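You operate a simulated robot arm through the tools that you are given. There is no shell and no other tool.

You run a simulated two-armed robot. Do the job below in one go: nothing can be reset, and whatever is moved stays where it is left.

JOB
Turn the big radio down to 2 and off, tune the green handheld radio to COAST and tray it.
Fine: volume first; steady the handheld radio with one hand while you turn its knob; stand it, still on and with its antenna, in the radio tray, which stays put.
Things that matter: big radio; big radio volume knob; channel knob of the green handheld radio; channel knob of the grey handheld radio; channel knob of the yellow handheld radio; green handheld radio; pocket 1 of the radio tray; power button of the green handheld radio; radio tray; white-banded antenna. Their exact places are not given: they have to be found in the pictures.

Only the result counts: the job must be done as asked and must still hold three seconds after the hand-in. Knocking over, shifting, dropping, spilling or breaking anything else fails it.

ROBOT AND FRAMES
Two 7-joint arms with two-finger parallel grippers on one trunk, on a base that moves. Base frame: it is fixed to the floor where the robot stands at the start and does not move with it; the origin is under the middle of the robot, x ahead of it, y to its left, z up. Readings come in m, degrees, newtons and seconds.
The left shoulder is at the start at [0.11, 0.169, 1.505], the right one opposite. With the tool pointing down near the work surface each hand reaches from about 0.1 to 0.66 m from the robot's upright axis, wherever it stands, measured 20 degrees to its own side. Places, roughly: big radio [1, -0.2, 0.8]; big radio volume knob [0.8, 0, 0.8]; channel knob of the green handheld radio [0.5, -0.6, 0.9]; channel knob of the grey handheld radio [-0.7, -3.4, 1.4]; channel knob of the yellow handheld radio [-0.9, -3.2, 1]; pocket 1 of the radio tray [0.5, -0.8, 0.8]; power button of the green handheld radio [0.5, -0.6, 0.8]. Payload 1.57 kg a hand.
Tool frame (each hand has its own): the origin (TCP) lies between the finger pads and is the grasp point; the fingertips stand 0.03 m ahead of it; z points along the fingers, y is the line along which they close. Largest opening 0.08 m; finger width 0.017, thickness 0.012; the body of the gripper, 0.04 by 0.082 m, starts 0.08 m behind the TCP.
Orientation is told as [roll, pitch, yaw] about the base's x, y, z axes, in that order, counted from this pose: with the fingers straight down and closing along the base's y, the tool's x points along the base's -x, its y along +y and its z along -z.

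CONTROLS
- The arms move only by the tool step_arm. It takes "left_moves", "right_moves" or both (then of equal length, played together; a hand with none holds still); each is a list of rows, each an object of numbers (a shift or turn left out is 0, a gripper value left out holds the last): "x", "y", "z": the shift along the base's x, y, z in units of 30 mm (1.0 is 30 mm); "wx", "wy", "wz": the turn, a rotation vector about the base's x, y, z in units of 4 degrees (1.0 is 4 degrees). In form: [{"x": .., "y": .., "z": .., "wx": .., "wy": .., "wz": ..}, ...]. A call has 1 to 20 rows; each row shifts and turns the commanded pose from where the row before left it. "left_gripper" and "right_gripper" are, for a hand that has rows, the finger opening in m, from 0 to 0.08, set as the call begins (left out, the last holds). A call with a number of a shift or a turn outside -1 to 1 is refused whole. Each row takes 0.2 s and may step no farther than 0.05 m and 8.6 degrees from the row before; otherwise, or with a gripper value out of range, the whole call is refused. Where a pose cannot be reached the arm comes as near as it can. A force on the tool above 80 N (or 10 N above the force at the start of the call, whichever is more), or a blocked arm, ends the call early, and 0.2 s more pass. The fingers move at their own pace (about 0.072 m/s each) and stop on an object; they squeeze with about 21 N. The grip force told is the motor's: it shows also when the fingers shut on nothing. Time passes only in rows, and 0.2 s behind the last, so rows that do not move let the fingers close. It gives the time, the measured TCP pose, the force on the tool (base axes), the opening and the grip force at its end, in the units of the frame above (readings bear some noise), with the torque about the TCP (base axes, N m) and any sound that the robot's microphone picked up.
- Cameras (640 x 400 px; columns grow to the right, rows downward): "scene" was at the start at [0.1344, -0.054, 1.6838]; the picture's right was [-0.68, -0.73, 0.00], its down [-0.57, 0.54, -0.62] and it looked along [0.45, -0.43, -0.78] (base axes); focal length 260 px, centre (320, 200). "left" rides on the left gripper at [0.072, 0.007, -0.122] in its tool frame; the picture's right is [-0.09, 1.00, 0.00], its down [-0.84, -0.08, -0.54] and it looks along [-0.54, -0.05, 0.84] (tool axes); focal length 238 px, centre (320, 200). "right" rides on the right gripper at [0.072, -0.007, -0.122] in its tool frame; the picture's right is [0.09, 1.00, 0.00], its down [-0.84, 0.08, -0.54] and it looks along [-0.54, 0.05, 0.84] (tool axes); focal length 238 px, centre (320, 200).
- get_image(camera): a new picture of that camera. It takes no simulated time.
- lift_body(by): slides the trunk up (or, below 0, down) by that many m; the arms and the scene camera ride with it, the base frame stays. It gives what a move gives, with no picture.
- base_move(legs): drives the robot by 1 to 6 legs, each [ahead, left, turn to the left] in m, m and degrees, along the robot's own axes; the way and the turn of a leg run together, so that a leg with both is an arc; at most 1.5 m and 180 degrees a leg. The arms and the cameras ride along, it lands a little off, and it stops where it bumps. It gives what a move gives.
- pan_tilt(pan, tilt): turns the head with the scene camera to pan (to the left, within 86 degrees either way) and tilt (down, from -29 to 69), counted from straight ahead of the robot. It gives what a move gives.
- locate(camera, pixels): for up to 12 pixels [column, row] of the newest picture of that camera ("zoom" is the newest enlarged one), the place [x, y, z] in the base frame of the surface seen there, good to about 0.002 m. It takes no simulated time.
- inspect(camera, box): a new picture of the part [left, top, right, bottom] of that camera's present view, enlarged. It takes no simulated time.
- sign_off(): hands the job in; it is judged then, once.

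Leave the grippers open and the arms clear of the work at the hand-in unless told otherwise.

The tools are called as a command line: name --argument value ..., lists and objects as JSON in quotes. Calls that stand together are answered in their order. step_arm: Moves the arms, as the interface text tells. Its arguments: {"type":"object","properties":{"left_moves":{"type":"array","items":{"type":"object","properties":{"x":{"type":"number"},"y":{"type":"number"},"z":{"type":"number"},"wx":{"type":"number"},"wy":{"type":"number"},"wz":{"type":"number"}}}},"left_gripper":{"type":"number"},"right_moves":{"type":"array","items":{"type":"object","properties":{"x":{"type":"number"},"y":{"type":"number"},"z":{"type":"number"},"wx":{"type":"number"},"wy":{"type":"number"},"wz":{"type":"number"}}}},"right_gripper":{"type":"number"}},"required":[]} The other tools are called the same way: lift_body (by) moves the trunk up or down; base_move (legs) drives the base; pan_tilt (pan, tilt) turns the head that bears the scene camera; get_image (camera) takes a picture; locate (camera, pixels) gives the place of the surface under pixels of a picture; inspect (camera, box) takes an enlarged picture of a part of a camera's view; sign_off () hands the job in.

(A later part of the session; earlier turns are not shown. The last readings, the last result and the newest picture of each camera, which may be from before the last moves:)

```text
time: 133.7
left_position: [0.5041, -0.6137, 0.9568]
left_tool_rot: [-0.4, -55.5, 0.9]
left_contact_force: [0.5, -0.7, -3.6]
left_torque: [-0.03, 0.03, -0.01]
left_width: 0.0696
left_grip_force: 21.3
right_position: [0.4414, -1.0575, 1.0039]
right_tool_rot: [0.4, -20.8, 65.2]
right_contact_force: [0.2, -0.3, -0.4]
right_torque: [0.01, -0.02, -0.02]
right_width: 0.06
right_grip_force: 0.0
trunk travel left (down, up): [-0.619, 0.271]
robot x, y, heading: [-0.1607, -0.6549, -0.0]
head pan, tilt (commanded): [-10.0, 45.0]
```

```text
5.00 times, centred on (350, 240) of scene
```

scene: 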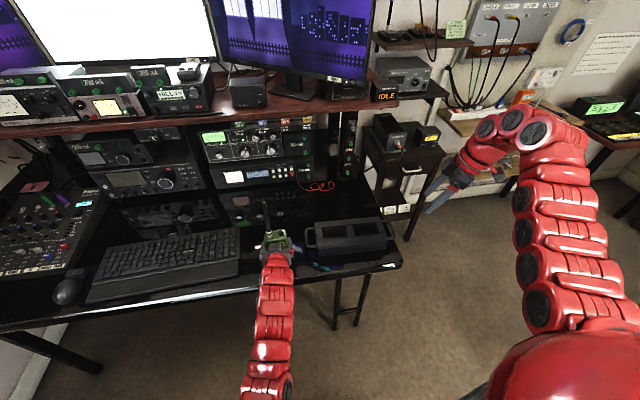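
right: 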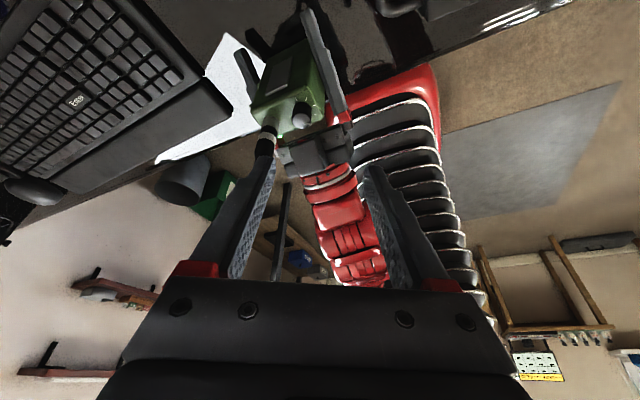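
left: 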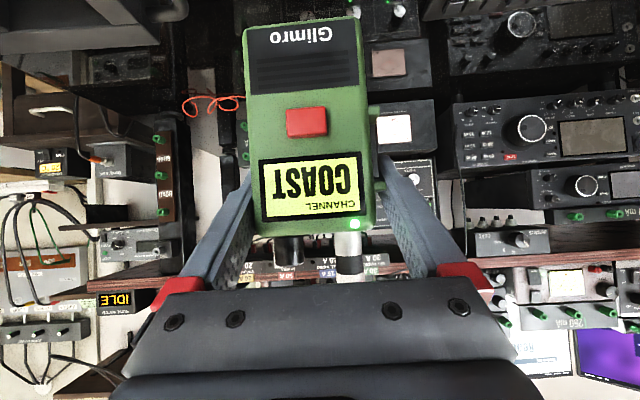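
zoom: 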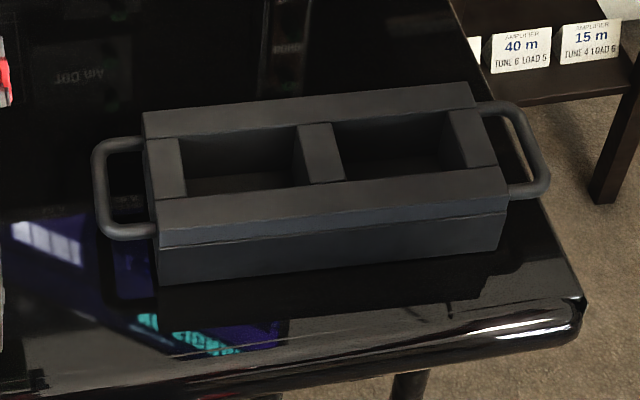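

Radio is up and stable. I take the tray's pocket edges once more from this viewpoint.

locate --camera "zoom" --pixels '[[178, 136], [296, 125], [188, 197], [308, 186], [330, 122], [343, 182], [145, 112], [470, 83], [158, 235], [505, 198], [240, 184], [240, 160]]'

locate --camera "zoom" --pixels '[[200, 131], [280, 124], [200, 199], [290, 191], [176, 150], [182, 180], [300, 140], [304, 170], [165, 170], [320, 150], [180, 215], [300, 203]]'

```text
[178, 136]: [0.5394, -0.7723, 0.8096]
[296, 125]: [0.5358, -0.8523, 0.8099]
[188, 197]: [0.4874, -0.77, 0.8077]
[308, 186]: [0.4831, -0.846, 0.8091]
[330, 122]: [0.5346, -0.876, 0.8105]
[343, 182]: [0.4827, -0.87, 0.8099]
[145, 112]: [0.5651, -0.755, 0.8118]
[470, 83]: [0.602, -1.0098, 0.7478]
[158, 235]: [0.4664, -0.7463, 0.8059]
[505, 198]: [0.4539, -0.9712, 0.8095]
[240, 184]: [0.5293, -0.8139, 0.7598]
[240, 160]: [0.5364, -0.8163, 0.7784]
```

```text
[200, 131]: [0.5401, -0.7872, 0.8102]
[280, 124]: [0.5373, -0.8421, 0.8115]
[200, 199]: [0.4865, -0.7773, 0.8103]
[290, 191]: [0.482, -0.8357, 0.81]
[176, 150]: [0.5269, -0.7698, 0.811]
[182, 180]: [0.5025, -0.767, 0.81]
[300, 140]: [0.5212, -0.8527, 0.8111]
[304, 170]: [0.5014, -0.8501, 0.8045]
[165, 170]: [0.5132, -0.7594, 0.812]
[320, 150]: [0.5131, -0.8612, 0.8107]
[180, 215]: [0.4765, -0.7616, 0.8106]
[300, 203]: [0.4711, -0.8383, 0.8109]
```

Pocket 1 centre ≈ (0.511,-0.810), turned -3°. I carry the radio over it at this height, turning it -6° to align.

step_arm --left_moves '[{"x": 0.057, "y": -0.5, "wz": -0.19}, {"x": 0.057, "y": -0.8, "wz": -0.19}, {"x": 0.057, "y": -0.9, "wz": -0.19}, {"x": 0.057, "y": -0.9, "wz": -0.19}, {"x": 0.057, "y": -0.9, "wz": -0.19}, {"x": 0.057, "y": -0.9, "wz": -0.19}, {"x": 0.057, "y": -0.9, "wz": -0.19}, {"x": 0.057, "y": -0.72, "wz": -0.17}, {}]'

get_image --camera "left"

inspect --camera "scene" --box '[270, 150, 430, 290]'

```text
time: 135.7
left_position: [0.5167, -0.8096, 0.9558]
left_tool_rot: [-0.6, -55.4, -4.9]
left_contact_force: [1.0, 0.6, -2.8]
left_torque: [-0.03, -0.03, 0.01]
left_width: 0.0699
left_grip_force: 21.1
right_position: [0.442, -1.0561, 1.0028]
right_tool_rot: [0.4, -20.8, 65.1]
right_contact_force: [-0.3, -0.7, -0.1]
right_torque: [0.03, 0.03, -0.01]
right_width: 0.0598
right_grip_force: 0.1
trunk travel left (down, up): [-0.619, 0.271]
robot x, y, heading: [-0.1628, -0.6529, 0.1]
head pan, tilt (commanded): [-10.0, 45.0]
```

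```text
taken
```

left: 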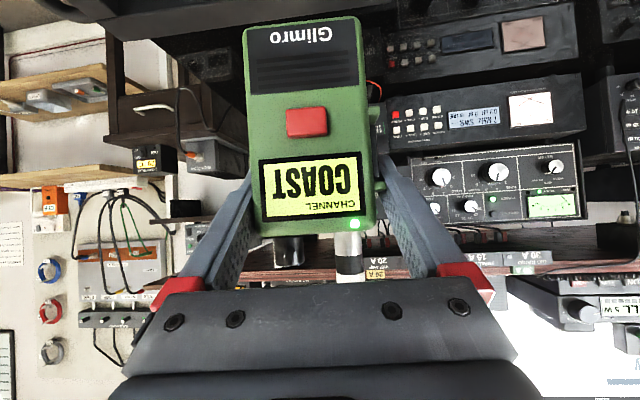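

```text
2.86 times, centred on (350, 220) of scene
```

zoom: 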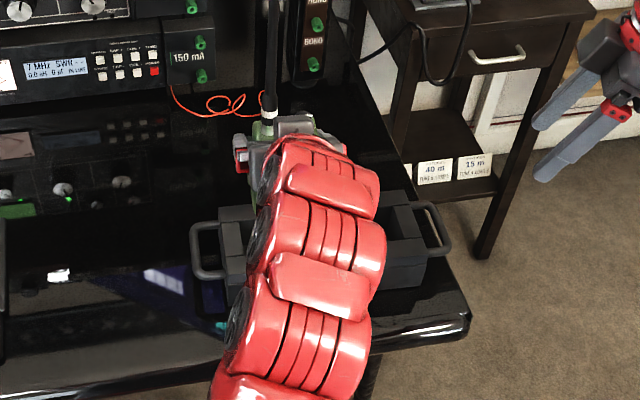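

Reached. The scene view is blocked by the left arm, but the right-hand camera should look at the tray from the right side.

get_image --camera "right"

locate --camera "left" --pixels '[[255, 40], [350, 35], [262, 225], [365, 215], [300, 30], [300, 100], [300, 228], [250, 60], [358, 60], [380, 185], [370, 115]]'

```text
taken
```

right: 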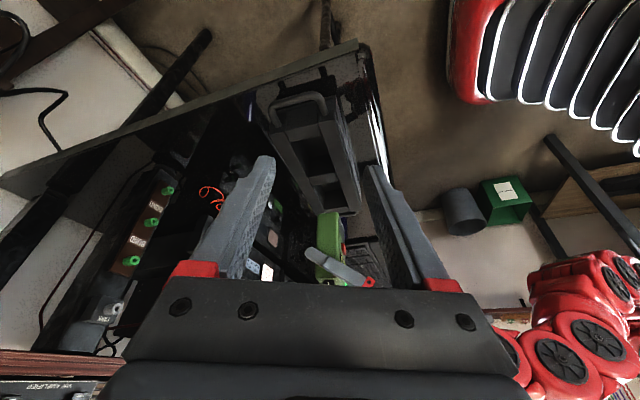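

```text
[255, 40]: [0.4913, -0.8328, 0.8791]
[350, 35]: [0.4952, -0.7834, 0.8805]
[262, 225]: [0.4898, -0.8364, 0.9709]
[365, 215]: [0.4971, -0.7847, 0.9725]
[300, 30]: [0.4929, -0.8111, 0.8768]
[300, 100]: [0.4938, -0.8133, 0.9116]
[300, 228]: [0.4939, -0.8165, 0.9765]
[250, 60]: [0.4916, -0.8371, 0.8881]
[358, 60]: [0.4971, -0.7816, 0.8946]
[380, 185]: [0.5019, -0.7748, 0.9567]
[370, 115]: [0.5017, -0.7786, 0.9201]
```

The radio is upright over the pocket (front x≈0.4935, body y -0.838…-0.781). I shift it 4 mm right to give the ribs room and lower it to just above the rim.

step_arm --left_moves '[{"y": -0.13, "z": -0.2}, {"z": -0.4}, {"z": -0.4}, {"z": -0.4}, {"z": -0.35}, {}]'

get_image --camera "left"

inspect --camera "right" --box '[240, 80, 440, 290]'

inspect --camera "scene" --box '[300, 180, 400, 260]'

```text
time: 137.1
left_position: [0.5185, -0.8129, 0.9046]
left_tool_rot: [-0.7, -55.7, -4.9]
left_contact_force: [-0.5, 0.9, -2.6]
left_torque: [-0.01, -0.01, 0.02]
left_width: 0.07
left_grip_force: 20.6
right_position: [0.4419, -1.057, 1.0044]
right_tool_rot: [0.4, -20.9, 65.0]
right_contact_force: [-0.2, -0.1, -0.3]
right_torque: [0.0, 0.02, 0.04]
right_width: 0.06
right_grip_force: 0.1
trunk travel left (down, up): [-0.619, 0.271]
robot x, y, heading: [-0.1638, -0.6566, 0.3]
head pan, tilt (commanded): [-10.0, 45.0]
```

```text
taken
```

left: 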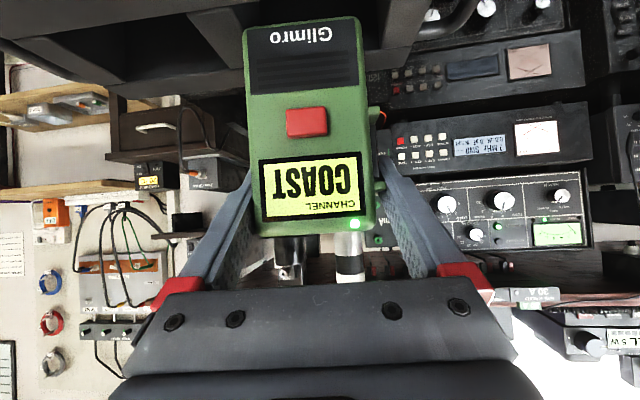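

```text
1.90 times, centred on (340, 185) of right
```

zoom: 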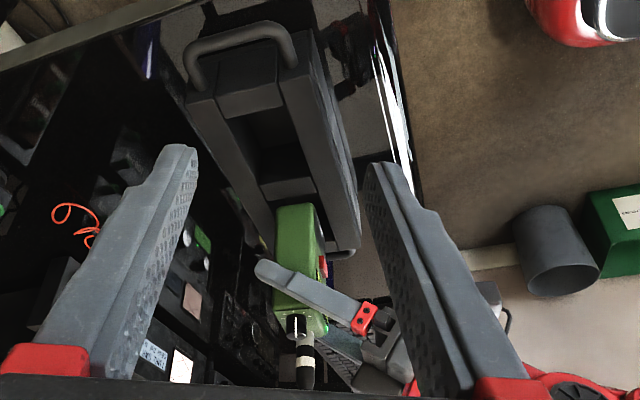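

```text
5.00 times, centred on (350, 220) of scene
```

zoom: 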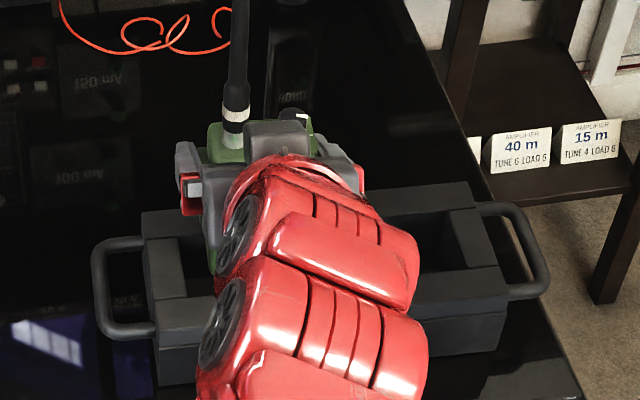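

inspect --camera "right" --box '[300, 150, 380, 260]'

locate --camera "left" --pixels '[[250, 40], [355, 35], [262, 225], [365, 215], [300, 26], [300, 228], [248, 60], [360, 60]]'

```text
3.64 times, centred on (340, 205) of right
```

zoom: 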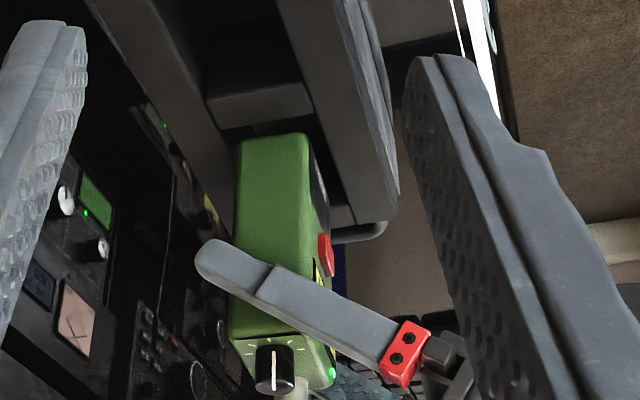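

```text
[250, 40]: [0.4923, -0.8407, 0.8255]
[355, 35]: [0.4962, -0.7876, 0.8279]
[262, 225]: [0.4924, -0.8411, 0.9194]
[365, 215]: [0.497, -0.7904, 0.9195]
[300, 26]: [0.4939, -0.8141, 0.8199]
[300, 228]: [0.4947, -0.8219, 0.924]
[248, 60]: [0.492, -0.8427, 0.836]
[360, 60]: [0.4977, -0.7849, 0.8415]
```

The radio's foot lines up inside pocket 1 (body y -0.844…-0.784, front x≈0.494). I lower it 45 mm into the pocket.

step_arm --left_moves '[{"z": -0.25}, {"z": -0.25}, {"z": -0.25}, {"z": -0.25}, {"z": -0.25}, {"z": -0.25}, {}]'

inspect --camera "right" --box '[300, 150, 380, 260]'

get_image --camera "left"

```text
time: 138.7
left_position: [0.5167, -0.8114, 0.8622]
left_tool_rot: [-0.5, -55.8, -4.8]
left_contact_force: [-1.9, 4.7, 18.5]
left_torque: [-0.53, -0.22, 0.03]
left_width: 0.0722
left_grip_force: 21.2
right_position: [0.4399, -1.0559, 1.0058]
right_tool_rot: [0.3, -20.8, 65.2]
right_contact_force: [-1.2, -0.4, 0.3]
right_torque: [-0.02, 0.05, 0.04]
right_width: 0.06
right_grip_force: 0.0
trunk travel left (down, up): [-0.619, 0.271]
robot x, y, heading: [-0.1616, -0.6538, 0.2]
head pan, tilt (commanded): [-10.0, 45.0]
heard: click
```

```text
3.64 times, centred on (340, 205) of right
```

zoom: 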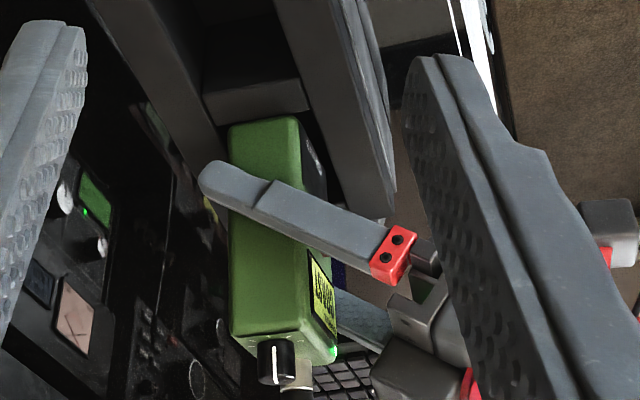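

```text
taken
```

left: 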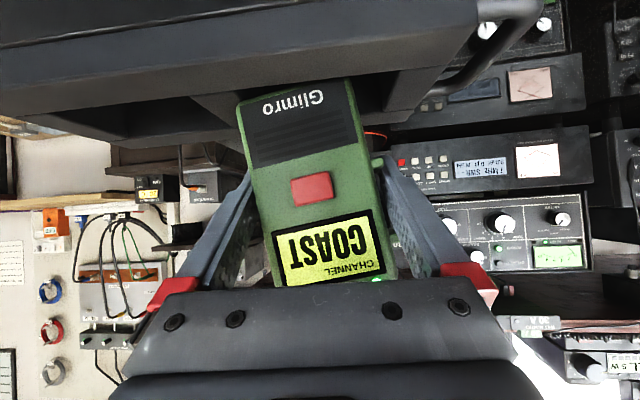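

The right foot corner caught the divider (18 N, radio tilted in the grip). I lift straight back up at once.

step_arm --left_moves '[{"z": 0.3}, {"z": 0.4}, {"z": 0.4}, {"z": 0.4}, {"z": 0.3}, {}]'

get_image --camera "left"

inspect --camera "right" --box '[260, 80, 420, 260]'

inspect --camera "scene" --box '[290, 180, 410, 270]'

```text
time: 140.1
left_position: [0.5174, -0.8134, 0.9141]
left_tool_rot: [-0.5, -55.5, -5.0]
left_contact_force: [0.5, -0.1, -2.5]
left_torque: [-0.03, 0.0, 0.0]
left_width: 0.0707
left_grip_force: 21.4
right_position: [0.4414, -1.0562, 1.0036]
right_tool_rot: [0.5, -20.8, 65.1]
right_contact_force: [-0.4, 0.0, -0.1]
right_torque: [0.02, 0.02, -0.01]
right_width: 0.0603
right_grip_force: 0.1
trunk travel left (down, up): [-0.619, 0.271]
robot x, y, heading: [-0.1644, -0.6533, 0.1]
head pan, tilt (commanded): [-10.0, 45.0]
```

```text
taken
```

left: 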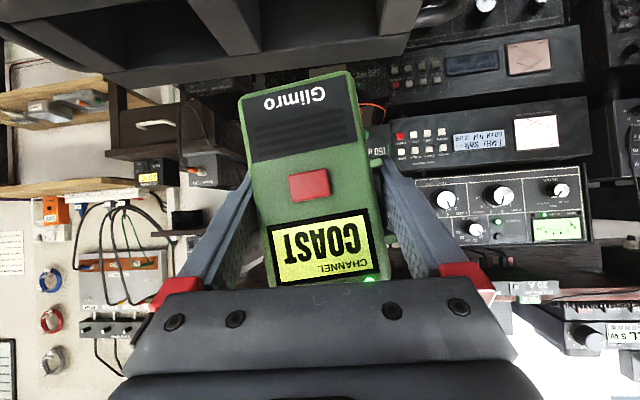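

```text
2.22 times, centred on (340, 170) of right
```

zoom: 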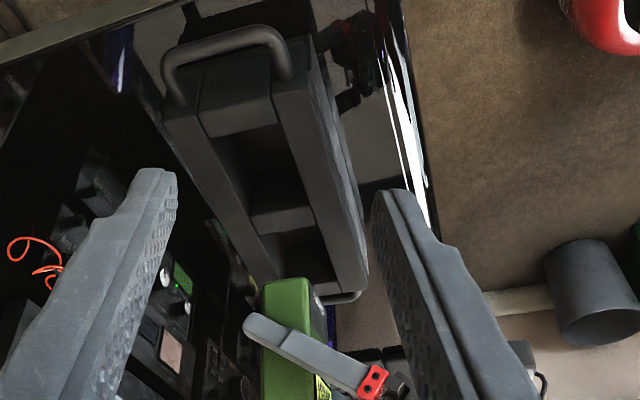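

```text
4.44 times, centred on (350, 225) of scene
```

zoom: 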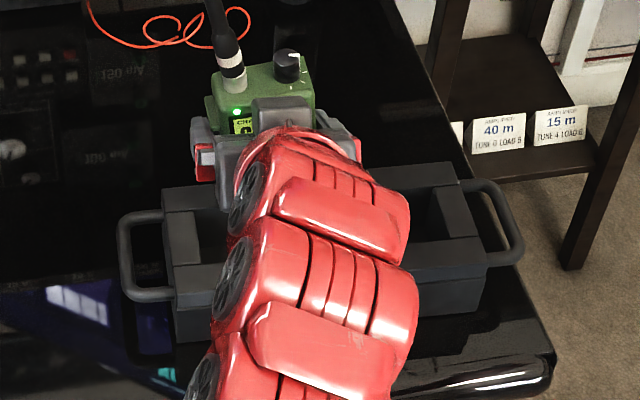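

The tray has not moved. The radio leans sideways in the grip; I measure that lean.

locate --camera "left" --pixels '[[246, 110], [256, 170], [273, 278], [348, 85], [358, 150], [380, 262], [300, 105], [310, 185], [322, 268]]'

inspect --camera "left" --box '[190, 50, 450, 290]'

```text
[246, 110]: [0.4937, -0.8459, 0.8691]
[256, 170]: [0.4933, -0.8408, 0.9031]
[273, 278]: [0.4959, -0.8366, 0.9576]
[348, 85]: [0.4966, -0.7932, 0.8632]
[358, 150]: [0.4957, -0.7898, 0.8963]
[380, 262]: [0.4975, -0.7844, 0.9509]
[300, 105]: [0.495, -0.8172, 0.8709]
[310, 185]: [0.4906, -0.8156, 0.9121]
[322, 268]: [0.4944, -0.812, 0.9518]
```

```text
1.67 times, centred on (320, 170) of left
```

zoom: 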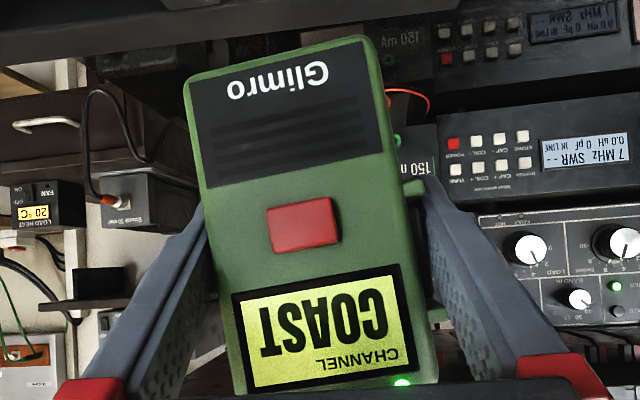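

The lean is 6°, and the radio slid up so the grip is now too low (50 mm above its foot). I carry it back over the free desk, levelling it on the way, to re-grip.

step_arm --left_moves '[{"z": 0.4}, {"y": 0.5, "wx": 0.2}, {"y": 0.9, "wx": 0.22}, {"y": 0.9, "wx": 0.22}, {"y": 0.9, "wx": 0.22}, {"y": 0.9, "wx": 0.22}, {"y": 0.9, "wx": 0.22}, {"y": 0.9, "wx": 0.2}, {"y": 0.4, "x": -0.2}, {}]'

get_image --camera "left"

locate --camera "left" --pixels '[[246, 110], [256, 170], [273, 278], [348, 85], [358, 150], [380, 262], [300, 95], [300, 105], [310, 185], [322, 268]]'

inspect --camera "scene" --box '[230, 150, 430, 270]'

```text
time: 142.3
left_position: [0.512, -0.625, 0.9271]
left_tool_rot: [9.8, -54.6, -13.4]
left_contact_force: [0.0, 0.6, -3.7]
left_torque: [-0.03, -0.03, -0.03]
left_width: 0.0706
left_grip_force: 21.2
right_position: [0.4425, -1.0563, 1.0036]
right_tool_rot: [0.5, -20.8, 65.0]
right_contact_force: [-0.5, 0.3, 0.5]
right_torque: [-0.01, -0.02, 0.0]
right_width: 0.0599
right_grip_force: 0.1
trunk travel left (down, up): [-0.619, 0.271]
robot x, y, heading: [-0.1656, -0.6566, 0.0]
head pan, tilt (commanded): [-10.0, 45.0]
```

```text
taken
```

left: 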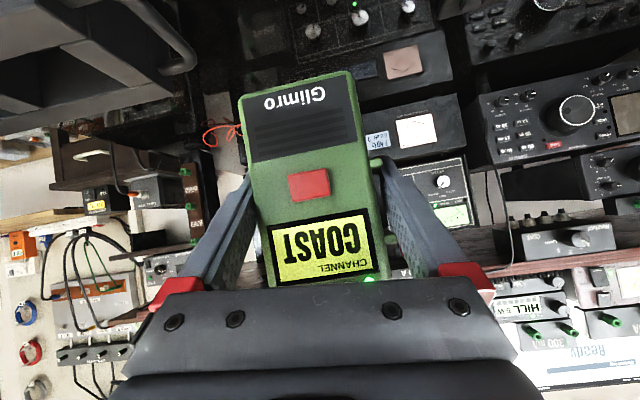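

```text
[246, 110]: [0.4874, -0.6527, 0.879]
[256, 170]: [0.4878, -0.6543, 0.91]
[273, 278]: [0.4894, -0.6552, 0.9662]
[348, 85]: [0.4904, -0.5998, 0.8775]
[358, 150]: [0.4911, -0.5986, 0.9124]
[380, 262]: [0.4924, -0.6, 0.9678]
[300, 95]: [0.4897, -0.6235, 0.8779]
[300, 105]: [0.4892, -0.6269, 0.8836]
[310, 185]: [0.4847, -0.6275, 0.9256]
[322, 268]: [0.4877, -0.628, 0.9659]
```

```text
3.20 times, centred on (330, 210) of scene
```

zoom: 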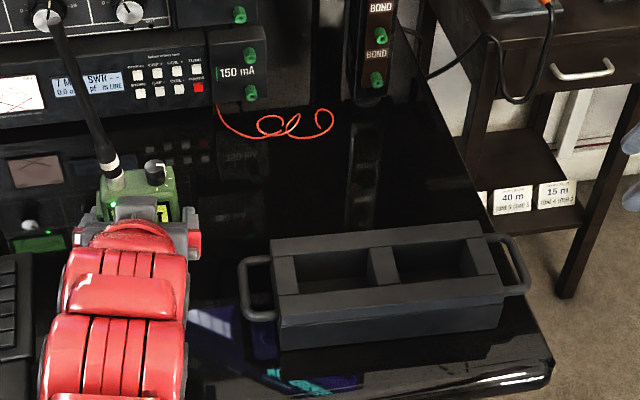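

Upright again (edges vertical) and aligned with the tray's angle. I lower it to the desk.

step_arm --left_moves '[{"z": -0.6}, {"z": -0.6}, {"z": -0.6}, {"z": -0.6}, {"z": -0.6}, {"z": -0.6}, {"z": -0.2}, {}]'

get_image --camera "left"

locate --camera "left" --pixels '[[300, 85], [300, 92], [300, 98], [250, 105], [345, 80]]'

```text
time: 144.1
left_position: [0.5118, -0.6245, 0.8117]
left_tool_rot: [9.6, -54.6, -13.4]
left_contact_force: [-0.1, 0.5, -3.2]
left_torque: [0.0, -0.01, 0.02]
left_width: 0.0706
left_grip_force: 21.2
right_position: [0.441, -1.0566, 1.0039]
right_tool_rot: [0.4, -20.8, 65.1]
right_contact_force: [0.7, 0.8, -0.1]
right_torque: [-0.02, 0.03, 0.0]
right_width: 0.0602
right_grip_force: 0.0
trunk travel left (down, up): [-0.619, 0.271]
robot x, y, heading: [-0.1638, -0.6555, 0.0]
head pan, tilt (commanded): [-10.0, 45.0]
```

```text
taken
```

left: 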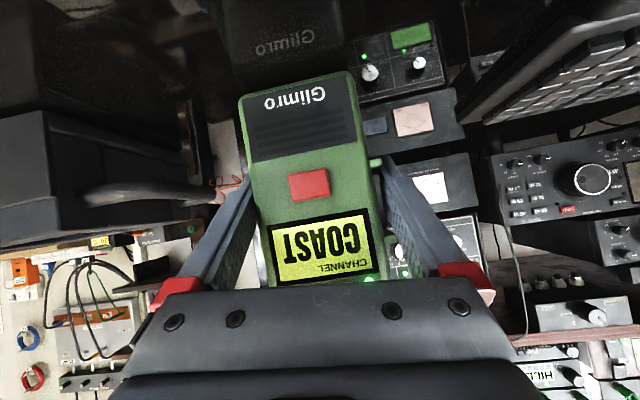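

```text
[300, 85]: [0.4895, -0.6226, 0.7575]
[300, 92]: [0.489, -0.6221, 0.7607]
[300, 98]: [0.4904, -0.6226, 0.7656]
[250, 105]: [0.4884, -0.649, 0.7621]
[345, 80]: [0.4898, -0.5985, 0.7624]
```

step_arm --left_moves '[{"z": -0.12}, {"z": -0.06}, {}]'

step_arm --left_moves '[{"z": -0.05}, {"z": -0.05}, {}]'

```text
time: 144.9
left_position: [0.5135, -0.6221, 0.8087]
left_tool_rot: [9.8, -54.8, -13.5]
left_contact_force: [2.1, -2.3, 3.7]
left_torque: [0.13, -0.2, -0.1]
left_width: 0.0706
left_grip_force: 21.0
right_position: [0.441, -1.0563, 1.0042]
right_tool_rot: [0.4, -20.8, 65.1]
right_contact_force: [0.4, 0.6, -0.7]
right_torque: [-0.04, 0.02, -0.01]
right_width: 0.06
right_grip_force: 0.0
trunk travel left (down, up): [-0.619, 0.271]
robot x, y, heading: [-0.1634, -0.6566, 0.0]
head pan, tilt (commanded): [-10.0, 45.0]
```

```text
time: 145.7
left_position: [0.5115, -0.6227, 0.8077]
left_tool_rot: [9.9, -54.9, -13.4]
left_contact_force: [5.5, -1.0, 19.9]
left_torque: [-0.22, -0.24, 0.11]
left_width: 0.0709
left_grip_force: 21.6
right_position: [0.4397, -1.057, 1.0061]
right_tool_rot: [0.3, -20.7, 65.1]
right_contact_force: [0.0, 0.8, -0.6]
right_torque: [0.03, 0.01, -0.01]
right_width: 0.0601
right_grip_force: 0.1
trunk travel left (down, up): [-0.619, 0.271]
robot x, y, heading: [-0.1655, -0.657, -0.0]
head pan, tilt (commanded): [-10.0, 45.0]
```

The radio bears on the desk. I ease off, open the fingers, and take the 6° roll out of the hand around the standing radio.

step_arm --left_moves '[{"z": 0.04}, {}]'

step_arm --left_moves '[{}, {}, {"wx": -0.5}, {"wx": -0.5}, {"wx": -0.5}, {}]' --left_gripper 0.08

get_image --camera "left"

inspect --camera "scene" --box '[235, 190, 315, 260]'

```text
time: 146.3
left_position: [0.5125, -0.6238, 0.8069]
left_tool_rot: [9.8, -54.8, -13.6]
left_contact_force: [7.0, -0.2, 19.1]
left_torque: [-0.21, -0.37, 0.14]
left_width: 0.0706
left_grip_force: 21.5
right_position: [0.4396, -1.0567, 1.0059]
right_tool_rot: [0.3, -20.7, 65.2]
right_contact_force: [-0.4, -1.1, 0.6]
right_torque: [-0.01, -0.04, 0.0]
right_width: 0.0602
right_grip_force: 0.1
trunk travel left (down, up): [-0.619, 0.271]
robot x, y, heading: [-0.1599, -0.6552, -0.0]
head pan, tilt (commanded): [-10.0, 45.0]
```

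```text
time: 147.7
left_position: [0.5119, -0.6234, 0.8055]
left_tool_rot: [-0.5, -55.5, -4.9]
left_contact_force: [-0.3, 0.4, -0.7]
left_torque: [0.02, 0.01, -0.01]
left_width: 0.0801
left_grip_force: 0.1
right_position: [0.4419, -1.0568, 1.004]
right_tool_rot: [0.4, -20.9, 65.1]
right_contact_force: [-0.6, -0.6, -0.2]
right_torque: [0.03, 0.01, 0.02]
right_width: 0.0601
right_grip_force: 0.0
trunk travel left (down, up): [-0.619, 0.271]
robot x, y, heading: [-0.1633, -0.6586, 0.3]
head pan, tilt (commanded): [-10.0, 45.0]
```

```text
taken
```

left: 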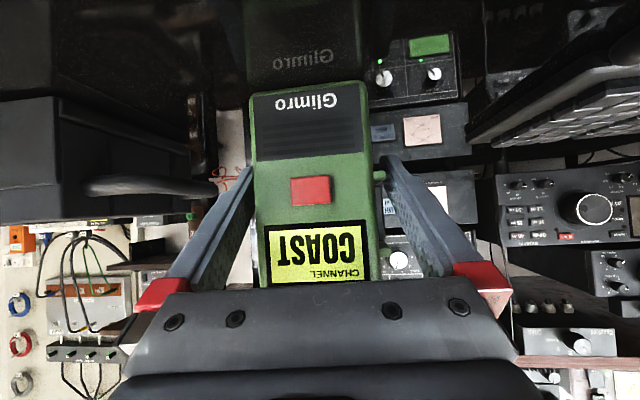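

```text
5.71 times, centred on (275, 225) of scene
```

zoom: 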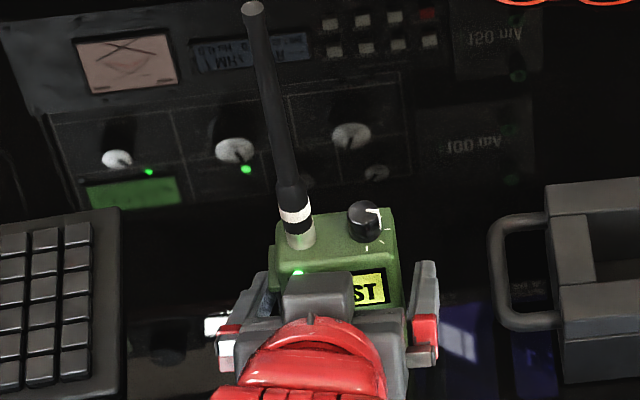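

The radio stands upright on COAST, LED on. I raise the open hand to the upper body (z≈0.843) and re-grip.

step_arm --left_moves '[{"z": 0.3, "x": -0.06}, {"z": 0.3, "x": -0.06}, {"z": 0.3, "x": -0.06}, {"z": 0.3, "x": -0.06}, {}]'

get_image --camera "left"

locate --camera "left" --pixels '[[258, 70], [355, 65], [300, 45], [300, 130], [300, 225], [262, 220], [365, 215]]'

```text
time: 148.9
left_position: [0.5046, -0.6247, 0.8418]
left_tool_rot: [-0.6, -55.6, -4.9]
left_contact_force: [1.0, 0.3, 0.6]
left_torque: [-0.01, -0.05, 0.01]
left_width: 0.0799
left_grip_force: 0.1
right_position: [0.4409, -1.0558, 1.0041]
right_tool_rot: [0.5, -20.8, 65.0]
right_contact_force: [1.0, -0.1, -0.5]
right_torque: [0.0, -0.01, 0.01]
right_width: 0.0602
right_grip_force: 0.0
trunk travel left (down, up): [-0.619, 0.271]
robot x, y, heading: [-0.1643, -0.6556, 0.2]
head pan, tilt (commanded): [-10.0, 45.0]
```

```text
taken
```

left: 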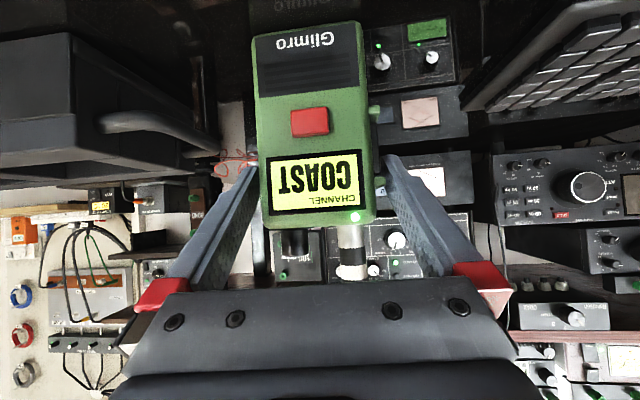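

```text
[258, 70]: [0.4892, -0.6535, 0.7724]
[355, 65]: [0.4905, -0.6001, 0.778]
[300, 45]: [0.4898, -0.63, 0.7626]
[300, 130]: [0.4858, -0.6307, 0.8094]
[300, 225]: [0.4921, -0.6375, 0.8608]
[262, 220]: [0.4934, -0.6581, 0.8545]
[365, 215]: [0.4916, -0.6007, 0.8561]
```

step_arm --left_moves '[{}, {}, {}]' --left_gripper 0.04

step_arm --left_moves '[{"z": 0.3}, {"z": 0.7}, {"z": 0.8}, {"z": 0.8}, {"z": 0.7}, {}]'

get_image --camera "left"

locate --camera "left" --pixels '[[258, 70], [355, 65], [300, 45], [300, 105], [300, 228], [265, 225], [365, 215], [258, 120], [363, 120], [385, 185]]'

```text
time: 149.7
left_position: [0.5055, -0.6242, 0.8416]
left_tool_rot: [-0.5, -55.6, -4.9]
left_contact_force: [0.5, 1.4, 0.9]
left_torque: [0.15, -0.11, 0.04]
left_width: 0.0703
left_grip_force: 20.2
right_position: [0.4407, -1.0571, 1.0032]
right_tool_rot: [0.4, -20.8, 65.0]
right_contact_force: [0.6, -0.7, 0.4]
right_torque: [-0.02, -0.02, 0.0]
right_width: 0.0602
right_grip_force: 0.0
trunk travel left (down, up): [-0.619, 0.271]
robot x, y, heading: [-0.1636, -0.6563, 0.2]
head pan, tilt (commanded): [-10.0, 45.0]
```

```text
time: 151.1
left_position: [0.5033, -0.6235, 0.9385]
left_tool_rot: [-0.6, -55.5, -4.9]
left_contact_force: [-0.7, -0.4, -3.4]
left_torque: [0.01, 0.02, -0.01]
left_width: 0.0699
left_grip_force: 21.2
right_position: [0.4411, -1.0579, 1.0046]
right_tool_rot: [0.4, -20.8, 65.0]
right_contact_force: [-0.5, 0.8, -0.3]
right_torque: [0.0, 0.02, 0.01]
right_width: 0.0599
right_grip_force: 0.2
trunk travel left (down, up): [-0.619, 0.271]
robot x, y, heading: [-0.1646, -0.6571, -0.1]
head pan, tilt (commanded): [-10.0, 45.0]
```

```text
taken
```

left: 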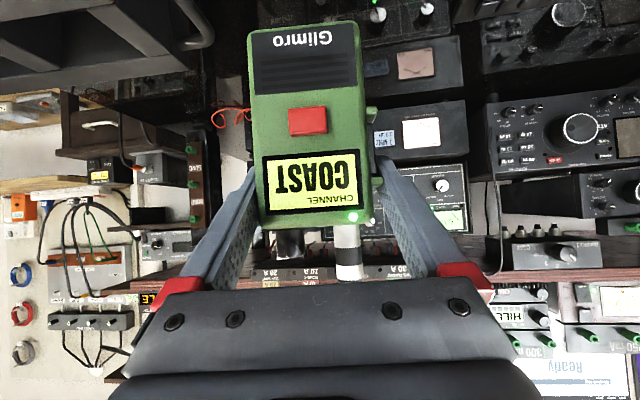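

```text
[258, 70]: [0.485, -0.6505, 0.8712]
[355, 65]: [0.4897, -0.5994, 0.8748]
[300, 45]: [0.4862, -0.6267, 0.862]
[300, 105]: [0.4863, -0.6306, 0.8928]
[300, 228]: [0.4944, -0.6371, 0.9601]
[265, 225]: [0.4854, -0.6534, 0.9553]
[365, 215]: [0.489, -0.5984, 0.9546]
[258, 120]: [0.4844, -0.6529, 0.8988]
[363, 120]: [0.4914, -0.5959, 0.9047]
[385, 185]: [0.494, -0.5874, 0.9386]
```

Held upright and high. I carry it again over pocket 1, this time 4 mm more to the left (TCP y -0.8085) and turned 2° back.

step_arm --left_moves '[{"y": -0.5, "z": 0.3, "x": 0.02, "wz": 0.06}, {"y": -0.8, "z": 0.1, "x": 0.02, "wz": 0.06}, {"y": -0.9, "x": 0.02, "wz": 0.06}, {"y": -0.9, "x": 0.02, "wz": 0.06}, {"y": -0.9, "x": 0.03, "wz": 0.06}, {"y": -0.9, "x": 0.03, "wz": 0.06}, {"y": -0.8, "x": 0.03, "wz": 0.06}, {"y": -0.47, "wz": 0.06}, {}]'

get_image --camera "left"

locate --camera "left" --pixels '[[254, 70], [358, 65], [300, 45], [300, 105], [300, 228], [265, 225], [367, 215], [258, 120], [363, 120], [385, 185], [254, 50], [358, 45]]'

inspect --camera "right" --box '[260, 100, 400, 260]'

```text
time: 153.1
left_position: [0.5091, -0.8073, 0.95]
left_tool_rot: [-0.6, -55.6, -3.0]
left_contact_force: [0.8, 0.0, -3.2]
left_torque: [0.0, 0.02, -0.02]
left_width: 0.0699
left_grip_force: 21.3
right_position: [0.4414, -1.0569, 1.0046]
right_tool_rot: [0.3, -20.8, 65.1]
right_contact_force: [-0.1, -0.7, -0.3]
right_torque: [0.0, 0.0, 0.03]
right_width: 0.0603
right_grip_force: 0.0
trunk travel left (down, up): [-0.619, 0.271]
robot x, y, heading: [-0.1615, -0.6622, -0.1]
head pan, tilt (commanded): [-10.0, 45.0]
```

```text
taken
```

left: 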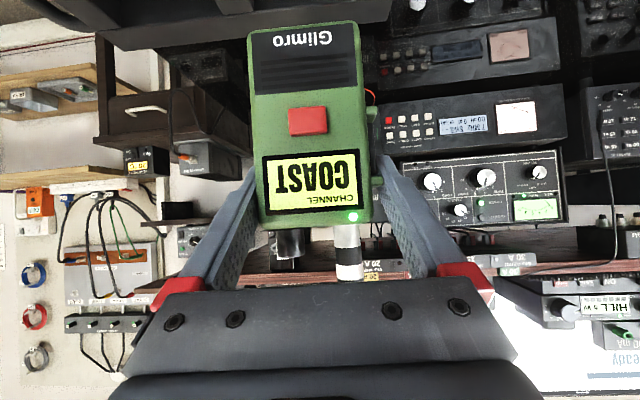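

```text
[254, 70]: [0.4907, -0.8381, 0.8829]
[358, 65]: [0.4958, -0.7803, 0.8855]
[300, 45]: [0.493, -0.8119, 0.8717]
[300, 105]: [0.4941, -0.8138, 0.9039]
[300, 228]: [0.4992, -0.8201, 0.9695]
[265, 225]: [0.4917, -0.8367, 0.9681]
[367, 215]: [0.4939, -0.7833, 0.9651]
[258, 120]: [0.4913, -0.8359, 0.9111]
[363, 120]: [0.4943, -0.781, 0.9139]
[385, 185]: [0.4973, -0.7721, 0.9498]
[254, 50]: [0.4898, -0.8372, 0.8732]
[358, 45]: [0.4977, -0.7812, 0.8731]
```

```text
2.50 times, centred on (330, 180) of right
```

zoom: 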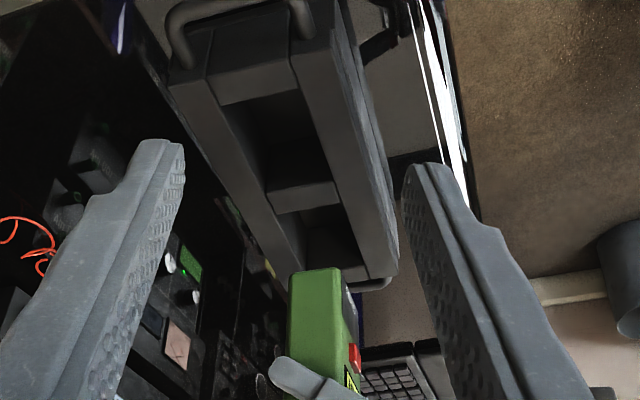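

Aligned: right face ≈ -0.842, rib ≈ -0.772, front ≈ 0.493. I lower to just above the rim and look again.

step_arm --left_moves '[{"z": -0.3}, {"z": -0.4}, {"z": -0.4}, {"z": -0.2}, {}]'

inspect --camera "right" --box '[300, 140, 380, 240]'

get_image --camera "left"

```text
time: 154.3
left_position: [0.5106, -0.81, 0.9137]
left_tool_rot: [-0.6, -55.4, -3.0]
left_contact_force: [-0.9, 0.1, -4.0]
left_torque: [-0.02, 0.02, 0.01]
left_width: 0.07
left_grip_force: 20.9
right_position: [0.4412, -1.0566, 1.0038]
right_tool_rot: [0.4, -20.8, 65.1]
right_contact_force: [0.1, -0.7, -0.2]
right_torque: [-0.02, 0.0, 0.0]
right_width: 0.0599
right_grip_force: 0.1
trunk travel left (down, up): [-0.619, 0.271]
robot x, y, heading: [-0.1639, -0.6566, 0.2]
head pan, tilt (commanded): [-10.0, 45.0]
```

```text
4.00 times, centred on (340, 190) of right
```

zoom: 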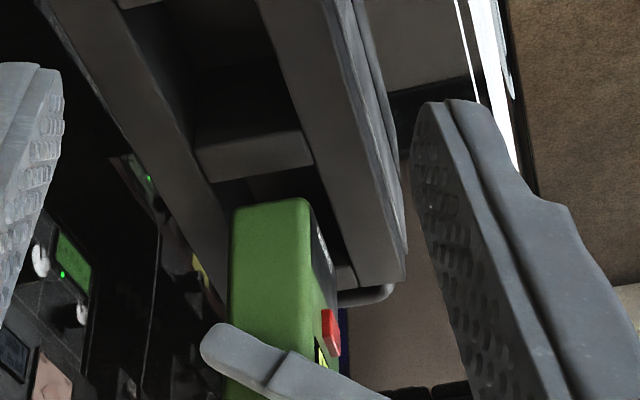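

```text
taken
```

left: 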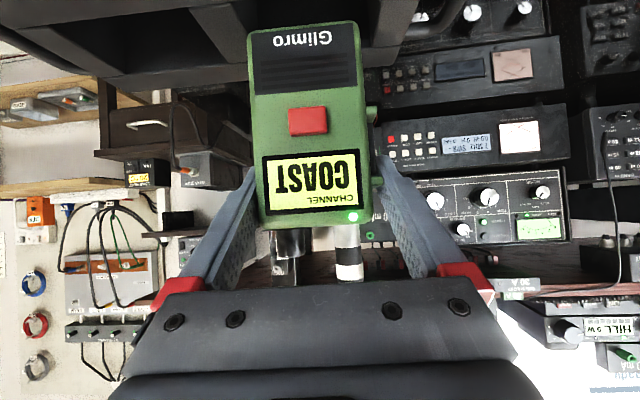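

There's a visible gap between divider and radio. I lower 18 mm to enter the pocket mouth and check forces.

step_arm --left_moves '[{"z": -0.2}, {"z": -0.2}, {"z": -0.2}, {}]'

inspect --camera "right" --box '[300, 140, 380, 240]'

get_image --camera "left"

```text
time: 155.3
left_position: [0.5096, -0.8097, 0.8952]
left_tool_rot: [-0.5, -55.5, -2.9]
left_contact_force: [-0.2, 0.3, -3.4]
left_torque: [0.03, 0.01, -0.03]
left_width: 0.0698
left_grip_force: 21.2
right_position: [0.4413, -1.0566, 1.0039]
right_tool_rot: [0.5, -20.8, 65.1]
right_contact_force: [0.5, -0.8, -0.2]
right_torque: [0.02, -0.01, -0.03]
right_width: 0.0601
right_grip_force: 0.1
trunk travel left (down, up): [-0.619, 0.271]
robot x, y, heading: [-0.1647, -0.6549, 0.1]
head pan, tilt (commanded): [-10.0, 45.0]
```

```text
4.00 times, centred on (340, 190) of right
```

zoom: 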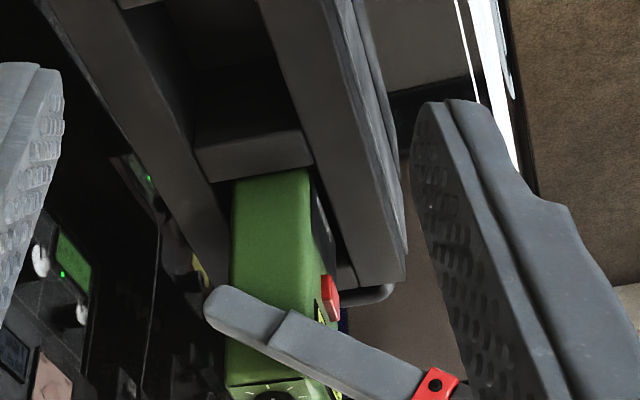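

```text
taken
```

left: 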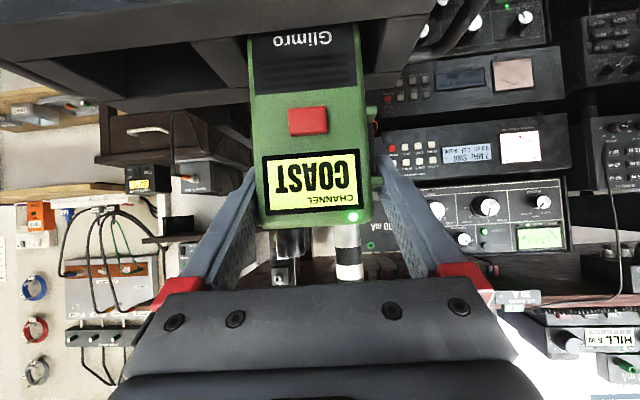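

The foot is inside the pocket with no contact (only its weight). I continue down 30 mm.

step_arm --left_moves '[{"z": -0.2}, {"z": -0.2}, {"z": -0.2}, {"z": -0.2}, {"z": -0.2}, {}]'

inspect --camera "right" --box '[300, 140, 380, 240]'

get_image --camera "left"

```text
time: 156.7
left_position: [0.5102, -0.8097, 0.8642]
left_tool_rot: [-0.6, -55.5, -3.0]
left_contact_force: [0.0, 0.4, -3.0]
left_torque: [0.01, -0.01, 0.01]
left_width: 0.0699
left_grip_force: 20.7
right_position: [0.4419, -1.0568, 1.004]
right_tool_rot: [0.4, -20.9, 65.1]
right_contact_force: [0.5, -0.2, -0.1]
right_torque: [-0.01, 0.0, 0.01]
right_width: 0.0597
right_grip_force: 0.1
trunk travel left (down, up): [-0.619, 0.271]
robot x, y, heading: [-0.165, -0.6536, -0.0]
head pan, tilt (commanded): [-10.0, 45.0]
```

```text
4.00 times, centred on (340, 190) of right
```

zoom: 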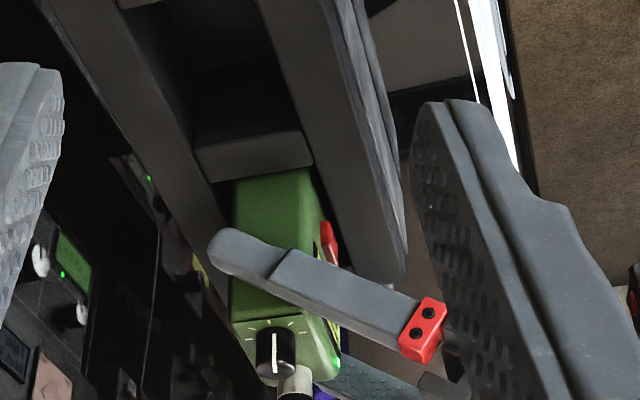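

```text
taken
```

left: 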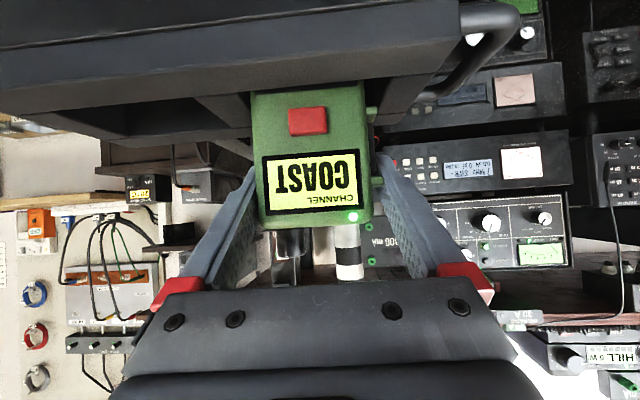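

Going in cleanly. I lower the last centimetre in small steps until it bears.

step_arm --left_moves '[{"z": -0.12}, {"z": -0.1}, {"z": -0.06}, {}]'

step_arm --left_moves '[{"z": -0.05}, {}]'

get_image --camera "left"

```text
time: 157.7
left_position: [0.5087, -0.8085, 0.8561]
left_tool_rot: [-0.6, -55.6, -3.0]
left_contact_force: [-0.6, -0.6, -3.4]
left_torque: [0.01, 0.02, 0.02]
left_width: 0.0696
left_grip_force: 21.0
right_position: [0.4411, -1.0568, 1.0036]
right_tool_rot: [0.4, -20.8, 65.2]
right_contact_force: [0.1, 0.4, -0.2]
right_torque: [-0.04, -0.04, -0.02]
right_width: 0.0602
right_grip_force: 0.0
trunk travel left (down, up): [-0.619, 0.271]
robot x, y, heading: [-0.164, -0.6527, 0.2]
head pan, tilt (commanded): [-10.0, 45.0]
```

```text
time: 158.3
left_position: [0.5093, -0.8097, 0.8556]
left_tool_rot: [-0.7, -55.4, -3.0]
left_contact_force: [1.7, 0.6, -3.0]
left_torque: [0.01, 0.01, 0.0]
left_width: 0.07
left_grip_force: 20.8
right_position: [0.4422, -1.057, 1.0036]
right_tool_rot: [0.4, -20.8, 65.1]
right_contact_force: [0.3, 0.5, 0.3]
right_torque: [0.02, 0.02, -0.01]
right_width: 0.06
right_grip_force: 0.1
trunk travel left (down, up): [-0.619, 0.271]
robot x, y, heading: [-0.1623, -0.6549, 0.1]
head pan, tilt (commanded): [-10.0, 45.0]
```

```text
taken
```

left: 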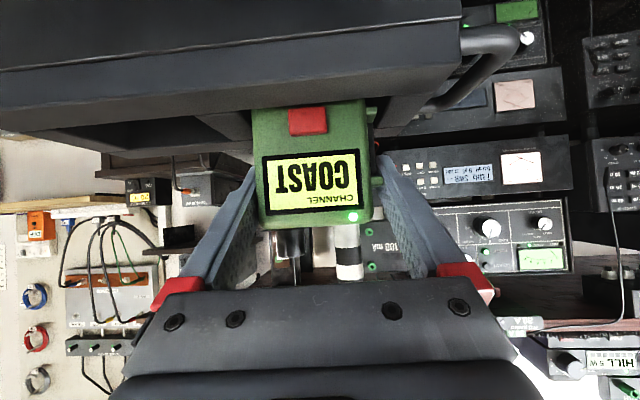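

step_arm --left_moves '[{"z": -0.05}, {"z": -0.05}, {}]'

step_arm --left_moves '[{"z": -0.05}, {}]'

```text
time: 159.1
left_position: [0.5088, -0.809, 0.8553]
left_tool_rot: [-0.7, -55.8, -2.8]
left_contact_force: [0.2, -1.1, 12.0]
left_torque: [0.01, 0.26, 0.02]
left_width: 0.0696
left_grip_force: 21.0
right_position: [0.44, -1.0564, 1.0054]
right_tool_rot: [0.3, -20.8, 65.1]
right_contact_force: [0.5, -0.5, 0.3]
right_torque: [0.02, 0.0, -0.01]
right_width: 0.0598
right_grip_force: 0.0
trunk travel left (down, up): [-0.619, 0.271]
robot x, y, heading: [-0.1638, -0.6571, -0.1]
head pan, tilt (commanded): [-10.0, 45.0]
```

```text
time: 159.7
left_position: [0.5088, -0.8086, 0.8529]
left_tool_rot: [-0.7, -55.8, -2.9]
left_contact_force: [2.3, -1.0, 16.0]
left_torque: [0.08, 0.17, 0.0]
left_width: 0.07
left_grip_force: 21.1
right_position: [0.4401, -1.0565, 1.0058]
right_tool_rot: [0.3, -20.7, 65.2]
right_contact_force: [0.7, -0.5, 0.2]
right_torque: [-0.02, 0.03, 0.0]
right_width: 0.06
right_grip_force: 0.1
trunk travel left (down, up): [-0.619, 0.271]
robot x, y, heading: [-0.1626, -0.6572, 0.1]
head pan, tilt (commanded): [-10.0, 45.0]
```

The radio bears on the pocket floor (16 N). I ease off a little and open the fingers.

step_arm --left_moves '[{"z": 0.05}, {}]'

step_arm --left_moves '[{}, {}, {}]' --left_gripper 0.08

get_image --camera "left"

inspect --camera "right" --box '[280, 120, 400, 270]'

locate --camera "left" --pixels '[[258, 130], [365, 125], [262, 215], [367, 212], [300, 145], [300, 222]]'

```text
time: 160.3
left_position: [0.5065, -0.8074, 0.8534]
left_tool_rot: [-0.7, -55.6, -3.0]
left_contact_force: [1.4, -1.9, 9.1]
left_torque: [0.06, -0.02, 0.03]
left_width: 0.0697
left_grip_force: 21.0
right_position: [0.4406, -1.0565, 1.0049]
right_tool_rot: [0.4, -20.8, 65.1]
right_contact_force: [-0.5, 0.4, -0.5]
right_torque: [-0.01, -0.01, 0.01]
right_width: 0.06
right_grip_force: 0.1
trunk travel left (down, up): [-0.619, 0.271]
robot x, y, heading: [-0.1691, -0.6532, 0.2]
head pan, tilt (commanded): [-10.0, 45.0]
```

```text
time: 161.1
left_position: [0.509, -0.8083, 0.8508]
left_tool_rot: [-0.6, -55.4, -3.0]
left_contact_force: [-0.8, -0.2, -0.4]
left_torque: [0.02, 0.01, -0.02]
left_width: 0.0799
left_grip_force: 0.0
right_position: [0.4416, -1.0573, 1.0044]
right_tool_rot: [0.4, -20.8, 65.1]
right_contact_force: [0.4, -0.9, 1.0]
right_torque: [-0.01, 0.01, 0.0]
right_width: 0.0599
right_grip_force: 0.0
trunk travel left (down, up): [-0.619, 0.271]
robot x, y, heading: [-0.1639, -0.6569, -0.1]
head pan, tilt (commanded): [-10.0, 45.0]
```

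```text
taken
```

left: 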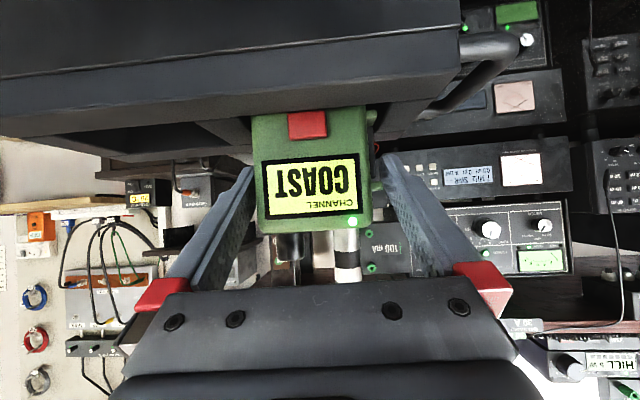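

```text
2.67 times, centred on (340, 195) of right
```

zoom: 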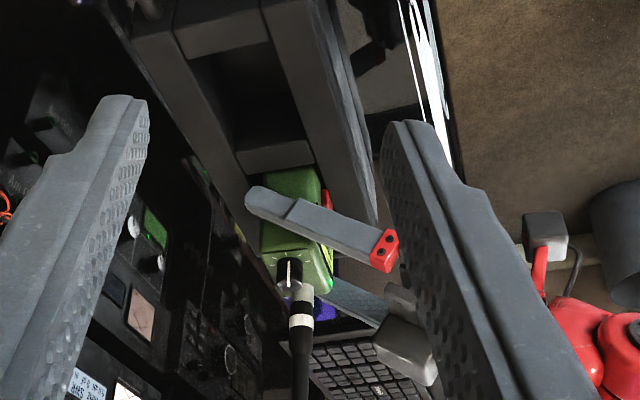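

```text
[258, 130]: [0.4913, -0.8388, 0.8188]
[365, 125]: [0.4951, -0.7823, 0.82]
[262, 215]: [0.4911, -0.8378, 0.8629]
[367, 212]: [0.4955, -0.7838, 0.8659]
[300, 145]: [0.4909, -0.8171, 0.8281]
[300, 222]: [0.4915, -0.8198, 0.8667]
```

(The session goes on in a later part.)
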